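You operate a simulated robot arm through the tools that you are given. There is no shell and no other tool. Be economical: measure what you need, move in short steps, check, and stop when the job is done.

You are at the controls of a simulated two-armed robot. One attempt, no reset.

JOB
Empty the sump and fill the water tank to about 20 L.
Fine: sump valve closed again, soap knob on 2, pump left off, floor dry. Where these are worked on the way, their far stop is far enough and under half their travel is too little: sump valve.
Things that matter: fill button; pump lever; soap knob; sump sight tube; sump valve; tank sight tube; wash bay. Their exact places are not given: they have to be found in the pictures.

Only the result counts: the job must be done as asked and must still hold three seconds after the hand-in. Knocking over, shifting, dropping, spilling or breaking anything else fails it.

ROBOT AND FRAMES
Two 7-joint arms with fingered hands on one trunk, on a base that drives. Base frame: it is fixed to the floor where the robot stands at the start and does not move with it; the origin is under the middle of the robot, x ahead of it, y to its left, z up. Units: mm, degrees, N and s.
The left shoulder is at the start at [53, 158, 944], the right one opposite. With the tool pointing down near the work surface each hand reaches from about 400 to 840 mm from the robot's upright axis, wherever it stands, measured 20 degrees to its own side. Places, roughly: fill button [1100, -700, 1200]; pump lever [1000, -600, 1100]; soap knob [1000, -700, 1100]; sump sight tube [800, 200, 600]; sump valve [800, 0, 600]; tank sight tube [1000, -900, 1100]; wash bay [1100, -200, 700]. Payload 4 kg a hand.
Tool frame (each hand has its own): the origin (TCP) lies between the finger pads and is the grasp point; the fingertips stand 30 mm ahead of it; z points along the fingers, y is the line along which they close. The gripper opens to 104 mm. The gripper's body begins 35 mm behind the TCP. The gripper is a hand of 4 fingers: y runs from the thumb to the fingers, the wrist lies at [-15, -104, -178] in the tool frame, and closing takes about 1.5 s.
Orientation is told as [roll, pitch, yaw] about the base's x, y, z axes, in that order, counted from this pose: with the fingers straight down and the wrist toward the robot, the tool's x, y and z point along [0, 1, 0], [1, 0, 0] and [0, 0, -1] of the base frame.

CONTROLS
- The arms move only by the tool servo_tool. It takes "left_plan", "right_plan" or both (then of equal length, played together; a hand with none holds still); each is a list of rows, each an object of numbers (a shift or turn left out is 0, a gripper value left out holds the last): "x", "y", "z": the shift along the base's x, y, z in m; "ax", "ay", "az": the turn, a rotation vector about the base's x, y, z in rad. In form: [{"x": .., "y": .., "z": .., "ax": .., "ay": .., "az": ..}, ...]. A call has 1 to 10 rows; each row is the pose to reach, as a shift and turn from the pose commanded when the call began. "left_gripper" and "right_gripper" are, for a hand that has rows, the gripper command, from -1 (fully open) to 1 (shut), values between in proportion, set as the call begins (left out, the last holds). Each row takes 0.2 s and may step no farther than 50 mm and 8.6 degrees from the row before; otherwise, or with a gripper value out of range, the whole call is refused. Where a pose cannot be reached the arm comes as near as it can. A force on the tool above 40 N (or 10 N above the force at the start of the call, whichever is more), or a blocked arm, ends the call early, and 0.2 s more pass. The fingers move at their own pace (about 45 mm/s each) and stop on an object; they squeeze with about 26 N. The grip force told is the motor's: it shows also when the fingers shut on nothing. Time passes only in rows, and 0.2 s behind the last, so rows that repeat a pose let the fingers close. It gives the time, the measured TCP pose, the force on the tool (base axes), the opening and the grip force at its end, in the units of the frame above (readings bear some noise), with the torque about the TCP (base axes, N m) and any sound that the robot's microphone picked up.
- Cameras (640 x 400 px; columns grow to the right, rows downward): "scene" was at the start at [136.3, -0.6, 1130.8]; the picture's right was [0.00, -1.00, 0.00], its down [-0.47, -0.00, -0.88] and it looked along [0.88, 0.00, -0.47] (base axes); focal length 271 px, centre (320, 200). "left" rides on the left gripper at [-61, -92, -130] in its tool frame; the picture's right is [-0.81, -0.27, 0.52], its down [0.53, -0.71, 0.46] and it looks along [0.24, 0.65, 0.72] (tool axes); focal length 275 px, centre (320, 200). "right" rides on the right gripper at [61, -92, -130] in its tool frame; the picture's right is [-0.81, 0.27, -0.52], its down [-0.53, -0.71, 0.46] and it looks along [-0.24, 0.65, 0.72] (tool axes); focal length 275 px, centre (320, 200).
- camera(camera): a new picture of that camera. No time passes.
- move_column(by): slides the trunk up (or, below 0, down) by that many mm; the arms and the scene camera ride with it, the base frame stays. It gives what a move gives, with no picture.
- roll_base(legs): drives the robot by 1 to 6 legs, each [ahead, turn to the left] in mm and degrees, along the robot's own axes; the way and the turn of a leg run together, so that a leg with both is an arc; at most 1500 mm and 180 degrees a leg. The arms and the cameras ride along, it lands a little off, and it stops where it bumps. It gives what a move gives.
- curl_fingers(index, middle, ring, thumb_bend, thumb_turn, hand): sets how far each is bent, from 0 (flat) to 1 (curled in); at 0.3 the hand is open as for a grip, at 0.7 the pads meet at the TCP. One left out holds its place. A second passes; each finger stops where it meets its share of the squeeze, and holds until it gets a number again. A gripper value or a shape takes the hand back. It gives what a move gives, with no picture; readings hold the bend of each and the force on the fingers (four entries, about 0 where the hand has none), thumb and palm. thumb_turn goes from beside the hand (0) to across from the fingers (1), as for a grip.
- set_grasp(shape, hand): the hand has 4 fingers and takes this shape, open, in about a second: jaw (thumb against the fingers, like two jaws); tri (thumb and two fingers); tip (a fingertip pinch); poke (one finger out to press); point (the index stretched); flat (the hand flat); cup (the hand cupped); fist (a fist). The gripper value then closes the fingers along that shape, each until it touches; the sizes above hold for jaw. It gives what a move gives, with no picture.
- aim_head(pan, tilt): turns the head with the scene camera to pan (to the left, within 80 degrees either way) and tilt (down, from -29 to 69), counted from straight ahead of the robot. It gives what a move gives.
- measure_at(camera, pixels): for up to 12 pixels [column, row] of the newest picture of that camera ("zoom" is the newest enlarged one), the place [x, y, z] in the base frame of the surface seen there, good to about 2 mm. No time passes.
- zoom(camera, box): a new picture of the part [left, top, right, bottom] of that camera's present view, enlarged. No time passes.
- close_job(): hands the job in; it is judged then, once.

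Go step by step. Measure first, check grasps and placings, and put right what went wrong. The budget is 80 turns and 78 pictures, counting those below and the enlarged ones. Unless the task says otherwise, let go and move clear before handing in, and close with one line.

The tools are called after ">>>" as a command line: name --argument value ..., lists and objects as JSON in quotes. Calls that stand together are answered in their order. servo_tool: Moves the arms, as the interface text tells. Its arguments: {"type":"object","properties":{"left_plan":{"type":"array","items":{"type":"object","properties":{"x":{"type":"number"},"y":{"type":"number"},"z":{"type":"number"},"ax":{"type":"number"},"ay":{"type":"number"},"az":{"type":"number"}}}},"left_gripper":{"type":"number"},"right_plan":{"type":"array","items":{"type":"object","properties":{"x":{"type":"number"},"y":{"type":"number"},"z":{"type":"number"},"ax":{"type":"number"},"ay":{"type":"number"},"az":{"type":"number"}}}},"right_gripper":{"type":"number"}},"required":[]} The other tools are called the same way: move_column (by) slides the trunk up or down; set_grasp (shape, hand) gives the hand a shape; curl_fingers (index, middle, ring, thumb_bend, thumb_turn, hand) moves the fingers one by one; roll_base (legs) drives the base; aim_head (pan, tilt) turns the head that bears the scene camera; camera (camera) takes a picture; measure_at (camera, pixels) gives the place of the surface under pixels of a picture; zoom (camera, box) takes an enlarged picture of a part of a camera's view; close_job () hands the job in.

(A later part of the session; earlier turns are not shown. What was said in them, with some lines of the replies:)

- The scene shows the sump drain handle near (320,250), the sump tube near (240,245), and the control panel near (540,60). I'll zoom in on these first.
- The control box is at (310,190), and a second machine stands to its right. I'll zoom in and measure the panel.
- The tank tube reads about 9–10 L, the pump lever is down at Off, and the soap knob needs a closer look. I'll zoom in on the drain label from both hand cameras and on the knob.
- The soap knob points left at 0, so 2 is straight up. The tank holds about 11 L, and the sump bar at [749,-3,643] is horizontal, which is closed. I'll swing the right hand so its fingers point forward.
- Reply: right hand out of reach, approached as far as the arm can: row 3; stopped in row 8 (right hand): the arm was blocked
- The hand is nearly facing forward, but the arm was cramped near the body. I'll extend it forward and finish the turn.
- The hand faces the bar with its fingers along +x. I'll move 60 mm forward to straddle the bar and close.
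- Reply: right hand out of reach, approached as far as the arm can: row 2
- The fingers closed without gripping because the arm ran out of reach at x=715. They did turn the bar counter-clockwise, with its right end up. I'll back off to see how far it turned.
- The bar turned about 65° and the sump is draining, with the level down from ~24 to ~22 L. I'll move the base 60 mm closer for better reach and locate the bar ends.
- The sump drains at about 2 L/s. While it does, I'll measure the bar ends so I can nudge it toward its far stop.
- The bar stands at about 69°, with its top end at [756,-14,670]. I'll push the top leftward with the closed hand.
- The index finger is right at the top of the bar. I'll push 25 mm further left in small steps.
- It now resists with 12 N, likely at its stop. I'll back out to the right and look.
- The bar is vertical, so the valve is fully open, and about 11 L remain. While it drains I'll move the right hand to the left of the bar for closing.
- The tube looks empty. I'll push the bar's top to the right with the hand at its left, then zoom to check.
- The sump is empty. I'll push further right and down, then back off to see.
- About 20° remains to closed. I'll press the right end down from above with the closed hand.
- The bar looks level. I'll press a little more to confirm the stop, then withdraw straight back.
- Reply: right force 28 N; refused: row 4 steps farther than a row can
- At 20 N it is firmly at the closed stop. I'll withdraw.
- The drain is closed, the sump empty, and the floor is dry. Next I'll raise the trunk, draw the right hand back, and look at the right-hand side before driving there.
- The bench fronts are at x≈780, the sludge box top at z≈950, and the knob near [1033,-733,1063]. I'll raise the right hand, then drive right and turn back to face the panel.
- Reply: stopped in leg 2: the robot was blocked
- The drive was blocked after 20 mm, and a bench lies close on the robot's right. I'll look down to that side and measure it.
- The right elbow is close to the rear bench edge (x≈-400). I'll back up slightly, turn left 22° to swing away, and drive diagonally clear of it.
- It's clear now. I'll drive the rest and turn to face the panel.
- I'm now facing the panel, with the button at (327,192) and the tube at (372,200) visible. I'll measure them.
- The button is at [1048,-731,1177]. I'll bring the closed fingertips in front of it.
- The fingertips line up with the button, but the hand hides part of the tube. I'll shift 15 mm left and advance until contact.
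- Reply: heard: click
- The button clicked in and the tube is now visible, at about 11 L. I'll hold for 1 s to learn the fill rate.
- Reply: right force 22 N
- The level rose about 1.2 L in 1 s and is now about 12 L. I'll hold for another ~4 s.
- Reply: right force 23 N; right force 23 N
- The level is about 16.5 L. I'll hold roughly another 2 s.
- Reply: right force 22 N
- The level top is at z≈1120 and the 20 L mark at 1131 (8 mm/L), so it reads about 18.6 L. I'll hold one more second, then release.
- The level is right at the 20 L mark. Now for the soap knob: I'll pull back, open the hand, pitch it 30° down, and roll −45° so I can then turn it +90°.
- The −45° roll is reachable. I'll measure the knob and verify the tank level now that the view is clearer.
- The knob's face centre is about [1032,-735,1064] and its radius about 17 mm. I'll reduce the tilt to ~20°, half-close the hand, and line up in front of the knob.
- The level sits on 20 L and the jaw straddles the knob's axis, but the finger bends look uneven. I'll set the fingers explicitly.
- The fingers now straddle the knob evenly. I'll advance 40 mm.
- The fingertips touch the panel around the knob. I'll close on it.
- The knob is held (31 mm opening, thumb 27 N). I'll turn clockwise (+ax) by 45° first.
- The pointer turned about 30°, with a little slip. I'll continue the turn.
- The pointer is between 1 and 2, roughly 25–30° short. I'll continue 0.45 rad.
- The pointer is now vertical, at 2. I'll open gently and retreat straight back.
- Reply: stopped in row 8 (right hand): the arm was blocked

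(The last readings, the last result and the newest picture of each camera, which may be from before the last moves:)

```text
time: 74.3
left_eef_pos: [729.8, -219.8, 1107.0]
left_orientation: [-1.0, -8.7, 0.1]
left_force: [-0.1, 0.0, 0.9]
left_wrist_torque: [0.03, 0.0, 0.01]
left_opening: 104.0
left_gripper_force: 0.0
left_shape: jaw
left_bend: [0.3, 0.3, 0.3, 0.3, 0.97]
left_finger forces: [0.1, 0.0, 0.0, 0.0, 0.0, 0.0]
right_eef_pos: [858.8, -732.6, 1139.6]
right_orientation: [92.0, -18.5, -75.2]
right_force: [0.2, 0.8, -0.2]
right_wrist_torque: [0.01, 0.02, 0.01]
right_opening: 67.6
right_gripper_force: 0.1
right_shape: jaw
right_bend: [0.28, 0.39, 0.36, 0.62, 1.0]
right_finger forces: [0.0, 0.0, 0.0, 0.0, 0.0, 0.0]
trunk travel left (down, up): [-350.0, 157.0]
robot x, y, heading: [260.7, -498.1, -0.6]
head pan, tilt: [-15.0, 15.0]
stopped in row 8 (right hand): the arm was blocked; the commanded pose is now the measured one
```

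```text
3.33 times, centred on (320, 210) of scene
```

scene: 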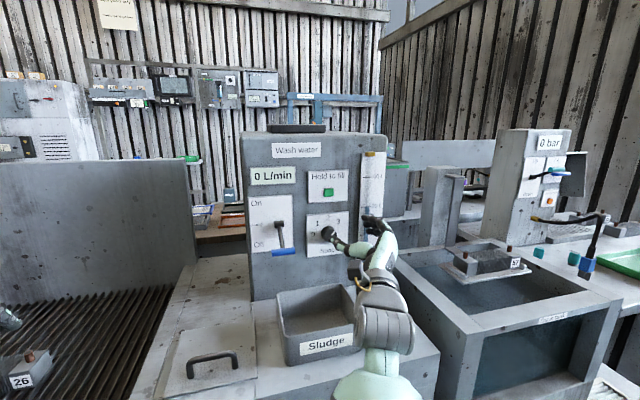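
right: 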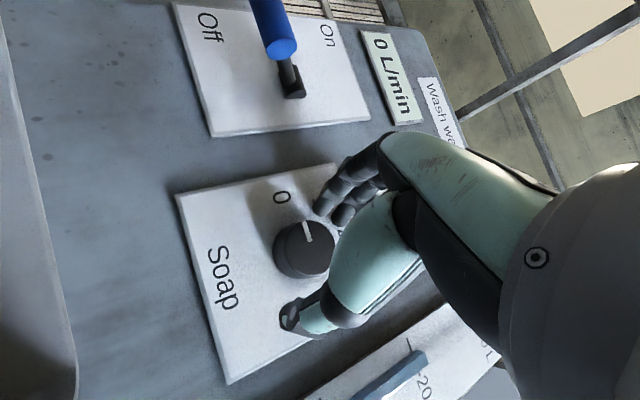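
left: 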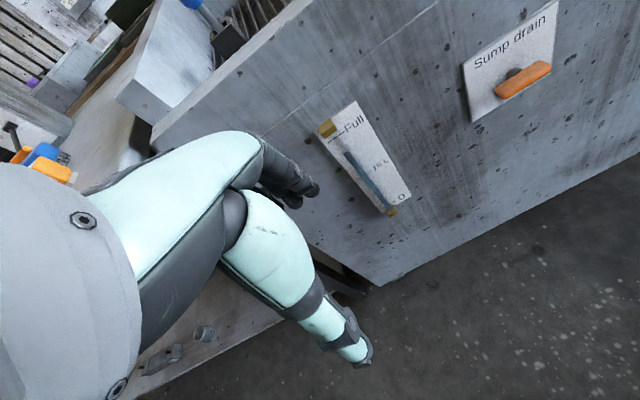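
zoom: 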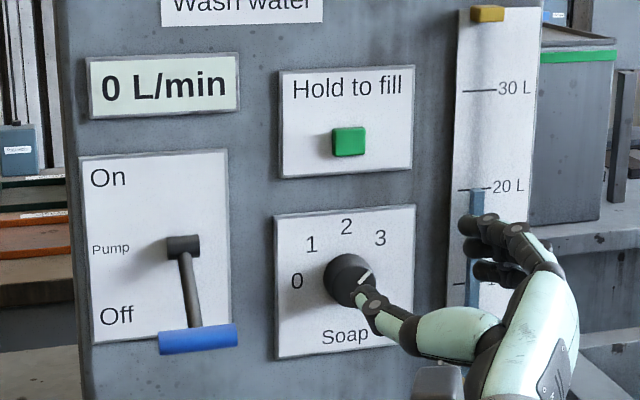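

The pointer now looks to be toward 3, so the retreat dragged it as the arm ran into its limit. I'll lift clear, roll back to a comfortable pose, and look.

>>> servo_tool --right_plan '[{"z": 0.03}, {"z": 0.06, "ax": -0.1}, {"z": 0.07, "ax": -0.23}, {"z": 0.07, "ax": -0.36}, {"z": 0.07, "ax": -0.5}, {"z": 0.07, "ax": -0.64}, {"z": 0.07, "ax": -0.78}, {"z": 0.07, "ax": -0.85}]' --right_gripper -0.3

>>> camera --camera "scene"

>>> zoom --camera "scene" --box '[270, 190, 390, 280]'

```text
time: 76.1
left_eef_pos: [730.0, -219.8, 1107.5]
left_orientation: [-1.1, -8.6, 0.1]
left_force: [0.4, 0.5, 0.8]
left_wrist_torque: [0.01, 0.0, -0.01]
left_opening: 104.3
left_gripper_force: 0.1
left_shape: jaw
left_bend: [0.3, 0.3, 0.3, 0.3, 0.97]
left_finger forces: [0.0, 0.0, 0.0, 0.1, 0.1, 0.0]
right_eef_pos: [859.7, -733.1, 1197.2]
right_orientation: [64.6, -63.3, -56.4]
right_force: [0.5, 1.3, -0.2]
right_wrist_torque: [0.03, -0.01, 0.02]
right_opening: 67.4
right_gripper_force: 0.1
right_shape: jaw
right_bend: [0.28, 0.39, 0.36, 0.62, 1.0]
right_finger forces: [0.0, 0.0, 0.0, 0.0, 0.0, 0.0]
trunk travel left (down, up): [-350.0, 157.0]
robot x, y, heading: [261.2, -498.4, -0.7]
head pan, tilt: [-15.0, 15.0]
```

```text
21 pictures are left
```

scene: 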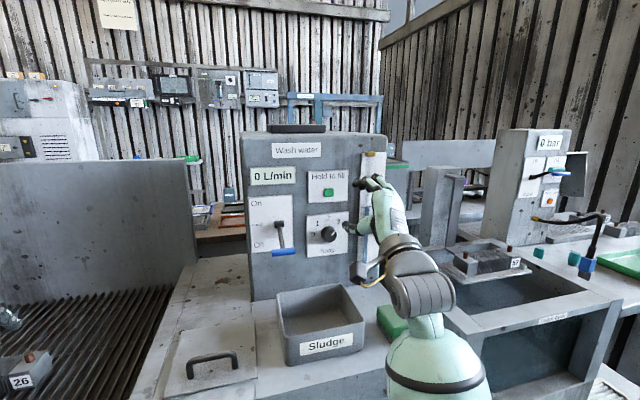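

```text
4.44 times, centred on (330, 235) of scene
```

zoom: 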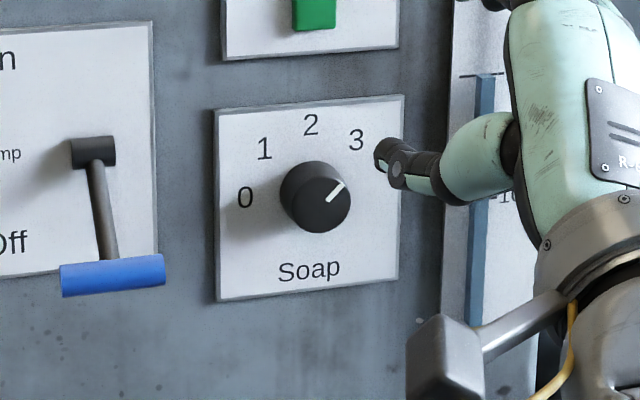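

The knob sits at 3 and nothing else has moved. I'll approach again to regrasp and turn back counter-clockwise by 45°.

>>> servo_tool --right_plan '[{"z": -0.04}, {"z": -0.08}, {"z": -0.12}, {"z": -0.133, "y": 0.004, "x": 0.02}, {"z": -0.133, "y": 0.004, "x": 0.06}, {"z": -0.133, "y": 0.004, "x": 0.1}, {"z": -0.133, "y": 0.004, "x": 0.13}, {"z": -0.133, "y": 0.004, "x": 0.145}, {"z": -0.133, "y": 0.004, "x": 0.152}]'

>>> camera --camera "right"

```text
time: 78.1
left_eef_pos: [730.1, -220.7, 1107.1]
left_orientation: [-1.0, -8.4, 0.1]
left_force: [0.1, -0.7, -0.6]
left_wrist_torque: [0.01, 0.01, -0.01]
left_opening: 103.7
left_gripper_force: 0.0
left_shape: jaw
left_bend: [0.3, 0.3, 0.3, 0.3, 0.97]
left_finger forces: [0.0, 0.0, 0.0, 0.1, 0.0, 0.0]
right_eef_pos: [1012.2, -729.5, 1064.1]
right_orientation: [64.8, -63.3, -56.5]
right_force: [0.1, 0.0, 0.2]
right_wrist_torque: [0.0, 0.03, 0.02]
right_opening: 67.1
right_gripper_force: 0.1
right_shape: jaw
right_bend: [0.28, 0.39, 0.36, 0.62, 1.0]
right_finger forces: [0.0, 0.1, 0.0, 0.0, 0.0, 0.0]
trunk travel left (down, up): [-350.0, 157.0]
robot x, y, heading: [266.5, -504.6, -0.6]
head pan, tilt: [-15.0, 15.0]
```

```text
19 pictures are left
```

right: 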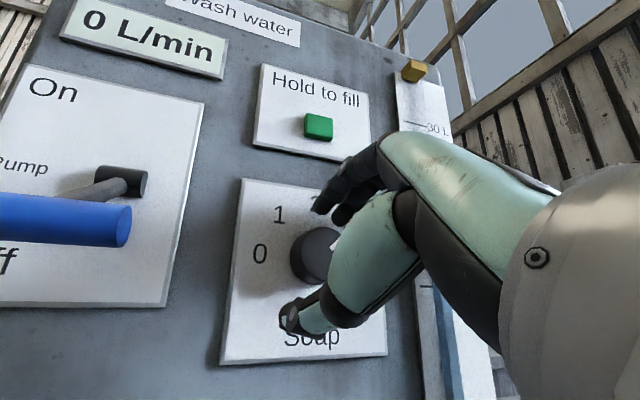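

The fingers straddle the knob again. I'll advance 4 mm, close, and turn −0.6 rad.

>>> servo_tool --right_plan '[{"x": 0.004}, {"x": 0.004}, {"x": 0.004}, {"x": 0.004}, {"x": 0.004}, {"x": 0.004}, {"x": 0.004}]' --right_gripper 1

>>> zoom --camera "scene" --box '[290, 200, 370, 260]'

>>> servo_tool --right_plan '[{"ax": -0.12}, {"ax": -0.24}, {"ax": -0.36}, {"ax": -0.48}, {"ax": -0.6}]'

>>> zoom --camera "right" --box '[180, 130, 420, 350]'

```text
time: 79.7
left_eef_pos: [731.2, -219.2, 1108.6]
left_orientation: [-1.1, -8.5, 0.1]
left_force: [0.5, -0.6, 0.5]
left_wrist_torque: [0.02, 0.0, -0.01]
left_opening: 104.0
left_gripper_force: 0.1
left_shape: jaw
left_bend: [0.3, 0.3, 0.3, 0.3, 0.97]
left_finger forces: [0.1, 0.0, 0.0, 0.0, 0.1, 0.0]
right_eef_pos: [1015.5, -729.1, 1063.4]
right_orientation: [64.7, -63.3, -56.5]
right_force: [0.1, 1.5, 0.3]
right_wrist_torque: [0.03, -0.09, -0.01]
right_opening: 30.5
right_gripper_force: 25.6
right_shape: jaw
right_bend: [0.74, 0.47, 0.54, 0.75, 1.0]
right_finger forces: [11.4, 7.1, 1.7, 0.0, 20.9, 0.1]
trunk travel left (down, up): [-350.0, 157.0]
robot x, y, heading: [262.9, -499.0, -0.5]
head pan, tilt: [-15.0, 15.0]
```

```text
6.67 times, centred on (330, 230) of scene
```

zoom: 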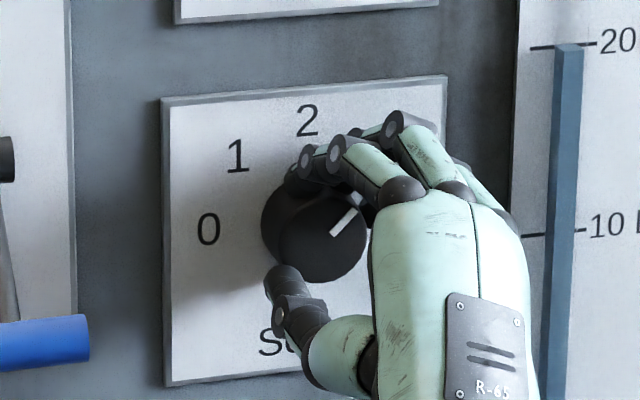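

```text
time: 80.9
left_eef_pos: [729.8, -221.5, 1107.6]
left_orientation: [-1.0, -8.5, 0.1]
left_force: [-0.5, -0.7, 0.0]
left_wrist_torque: [-0.03, 0.0, 0.0]
left_opening: 103.9
left_gripper_force: 0.1
left_shape: jaw
left_bend: [0.3, 0.3, 0.3, 0.3, 0.97]
left_finger forces: [0.1, 0.1, 0.0, 0.0, 0.0, 0.0]
right_eef_pos: [1016.5, -729.3, 1061.6]
right_orientation: [-34.5, -71.5, 38.3]
right_force: [-6.5, 2.6, -9.9]
right_wrist_torque: [0.05, 0.12, 0.06]
right_opening: 29.7
right_gripper_force: 26.2
right_shape: jaw
right_bend: [0.74, 0.49, 0.54, 0.74, 1.0]
right_finger forces: [11.9, 5.9, 0.0, 0.0, 24.2, 0.1]
trunk travel left (down, up): [-350.0, 157.0]
robot x, y, heading: [264.7, -501.2, -0.4]
head pan, tilt: [-15.0, 15.0]
```

```text
1.82 times, centred on (300, 240) of right
```

zoom: 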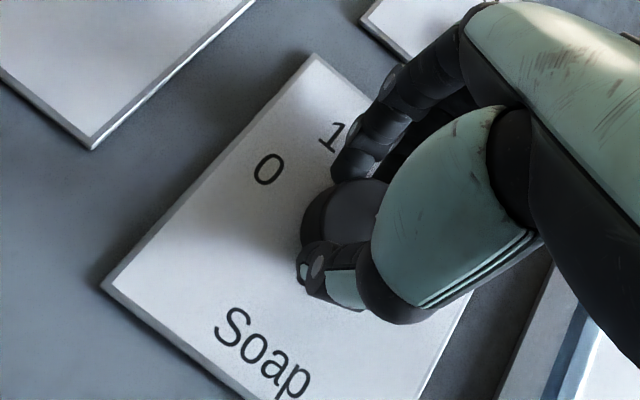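

The hand camera can't see the pointer. I'll check from the scene camera.

>>> zoom --camera "scene" --box '[290, 200, 370, 260]'

```text
6.67 times, centred on (330, 230) of scene
```

zoom: 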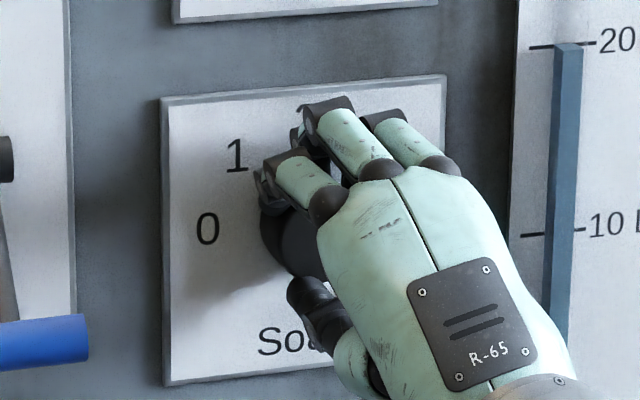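

The pointer is hidden. Allowing for slip, I'll turn a further −0.2 rad, open, back straight out, and look.

>>> servo_tool --right_plan '[{"ax": -0.1}, {"ax": -0.2}, {"ax": -0.2}]'

>>> servo_tool --right_plan '[{}, {}, {}, {}, {}, {"x": -0.03}, {"x": -0.06}, {"x": -0.09}, {"x": -0.12}]' --right_gripper -0.3

>>> zoom --camera "scene" --box '[270, 190, 390, 280]'

```text
time: 81.7
left_eef_pos: [730.3, -220.2, 1107.9]
left_orientation: [-1.0, -8.5, 0.0]
left_force: [-1.4, -1.1, -0.6]
left_wrist_torque: [-0.01, 0.0, 0.01]
left_opening: 104.0
left_gripper_force: 0.0
left_shape: jaw
left_bend: [0.3, 0.3, 0.3, 0.3, 0.97]
left_finger forces: [0.0, 0.0, 0.0, 0.0, 0.0, 0.0]
right_eef_pos: [1016.7, -729.5, 1062.2]
right_orientation: [-54.5, -63.0, 56.9]
right_force: [-6.1, 1.3, -12.3]
right_wrist_torque: [0.04, 0.2, 0.01]
right_opening: 29.6
right_gripper_force: 25.7
right_shape: jaw
right_bend: [0.74, 0.49, 0.54, 0.74, 0.99]
right_finger forces: [11.9, 5.2, 0.0, 0.1, 25.0, 0.0]
trunk travel left (down, up): [-350.0, 157.0]
robot x, y, heading: [264.6, -503.7, -0.6]
head pan, tilt: [-15.0, 15.0]
```

```text
time: 83.7
left_eef_pos: [729.1, -220.4, 1108.0]
left_orientation: [-1.0, -8.6, 0.1]
left_force: [0.0, -0.7, 0.2]
left_wrist_torque: [-0.01, -0.01, 0.01]
left_opening: 103.9
left_gripper_force: 0.1
left_shape: jaw
left_bend: [0.3, 0.3, 0.3, 0.3, 0.97]
left_finger forces: [0.1, 0.1, 0.0, 0.1, 0.0, 0.0]
right_eef_pos: [894.2, -729.2, 1065.7]
right_orientation: [-54.7, -63.0, 57.1]
right_force: [-0.6, 0.3, 0.3]
right_wrist_torque: [0.0, 0.03, 0.0]
right_opening: 67.5
right_gripper_force: 0.1
right_shape: jaw
right_bend: [0.28, 0.39, 0.36, 0.62, 1.0]
right_finger forces: [0.0, 0.0, 0.1, 0.0, 0.1, 0.0]
trunk travel left (down, up): [-350.0, 157.0]
robot x, y, heading: [261.5, -502.0, -0.5]
head pan, tilt: [-15.0, 15.0]
```

```text
4.44 times, centred on (330, 235) of scene
```

zoom: 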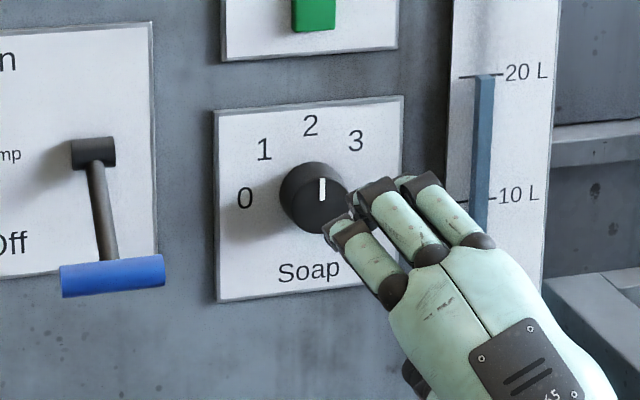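

The pointer is straight up at 2, the pump is off, and the tank is at the 20 L mark. I'll measure the level, then withdraw the hand.

>>> measure_at --camera "zoom" --pixels '[[485, 82], [486, 78], [465, 77]]'

>>> servo_tool --right_plan '[{"x": -0.04, "z": 0.02}, {"x": -0.08, "z": 0.05}, {"x": -0.1, "z": 0.09}, {"x": -0.12, "z": 0.13}]'

>>> aim_head --pan 10 --tilt 40

>>> camera --camera "scene"

```text
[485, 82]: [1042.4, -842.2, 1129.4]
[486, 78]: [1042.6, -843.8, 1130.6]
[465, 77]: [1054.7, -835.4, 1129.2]
```

```text
time: 84.7
left_eef_pos: [728.7, -218.5, 1109.2]
left_orientation: [-0.9, -8.5, 0.2]
left_force: [0.8, 0.0, 0.7]
left_wrist_torque: [0.0, -0.01, 0.01]
left_opening: 103.9
left_gripper_force: 0.1
left_shape: jaw
left_bend: [0.3, 0.3, 0.3, 0.3, 0.97]
left_finger forces: [0.0, 0.0, 0.0, 0.0, 0.1, 0.0]
right_eef_pos: [774.6, -728.4, 1192.4]
right_orientation: [-54.6, -63.0, 57.0]
right_force: [0.6, 0.4, 0.1]
right_wrist_torque: [0.0, 0.01, -0.02]
right_opening: 67.3
right_gripper_force: 0.0
right_shape: jaw
right_bend: [0.28, 0.39, 0.36, 0.62, 1.0]
right_finger forces: [0.0, 0.0, 0.0, 0.0, 0.0, 0.1]
trunk travel left (down, up): [-350.0, 157.0]
robot x, y, heading: [262.4, -501.7, -0.7]
head pan, tilt: [-15.0, 15.0]
```

```text
time: 85.6
left_eef_pos: [729.5, -220.2, 1107.4]
left_orientation: [-1.0, -8.5, 0.1]
left_force: [0.0, -0.9, 0.1]
left_wrist_torque: [-0.01, 0.03, 0.02]
left_opening: 104.2
left_gripper_force: 0.1
left_shape: jaw
left_bend: [0.3, 0.3, 0.3, 0.3, 0.97]
left_finger forces: [0.0, 0.0, 0.0, 0.0, 0.1, 0.1]
right_eef_pos: [776.0, -728.8, 1191.4]
right_orientation: [-54.6, -63.0, 57.0]
right_force: [-1.3, -0.4, 0.8]
right_wrist_torque: [-0.03, 0.06, 0.0]
right_opening: 67.4
right_gripper_force: 0.1
right_shape: jaw
right_bend: [0.28, 0.39, 0.36, 0.62, 1.0]
right_finger forces: [0.1, 0.1, 0.0, 0.0, 0.0, 0.0]
trunk travel left (down, up): [-350.0, 157.0]
robot x, y, heading: [262.0, -499.2, -0.6]
head pan, tilt: [10.0, 40.0]
```

```text
14 pictures are left
```

scene: 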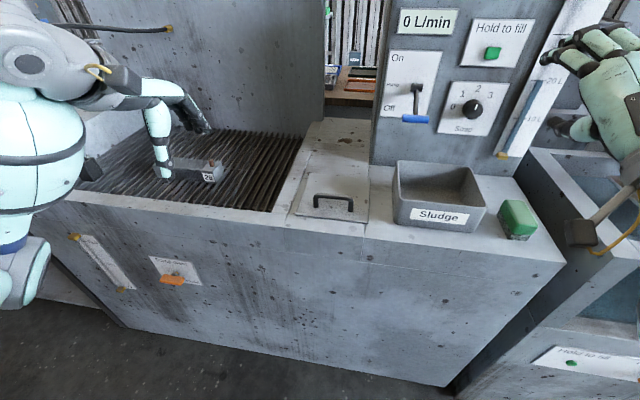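

The tank measures about 20 L and the controls look right. I'll do one last zoom on the sump tube, drain bar and knob.

>>> zoom --camera "scene" --box '[60, 220, 220, 320]'

>>> zoom --camera "scene" --box '[380, 40, 560, 170]'

```text
4.00 times, centred on (140, 270) of scene
```

zoom: 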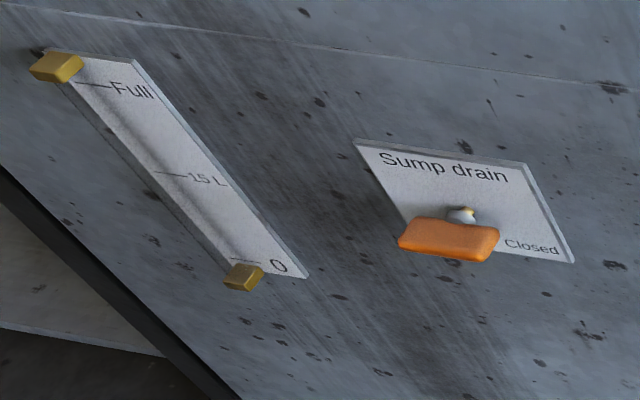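

```text
3.08 times, centred on (470, 105) of scene
```

zoom: 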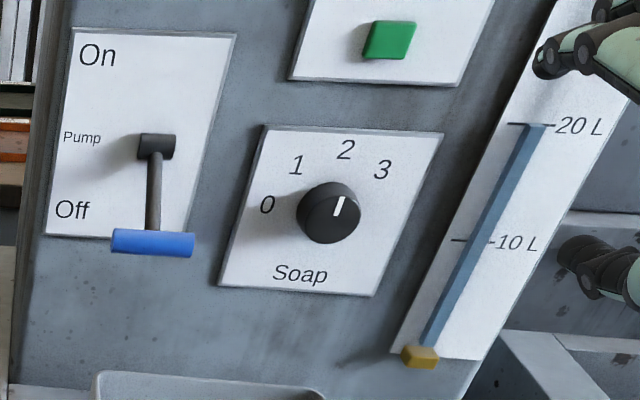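

The sump is empty with its drain closed, the tank is at 20 L, the soap knob is on 2, the pump is off and the hands are clear, so I'm handing in.

>>> close_job

```text
The job is handed in.
```

I emptied the sump and closed its drain again, then filled the tank to about 20 L. The soap knob is on 2, the pump is still off, the floor I could see looked dry, and both hands are clear.
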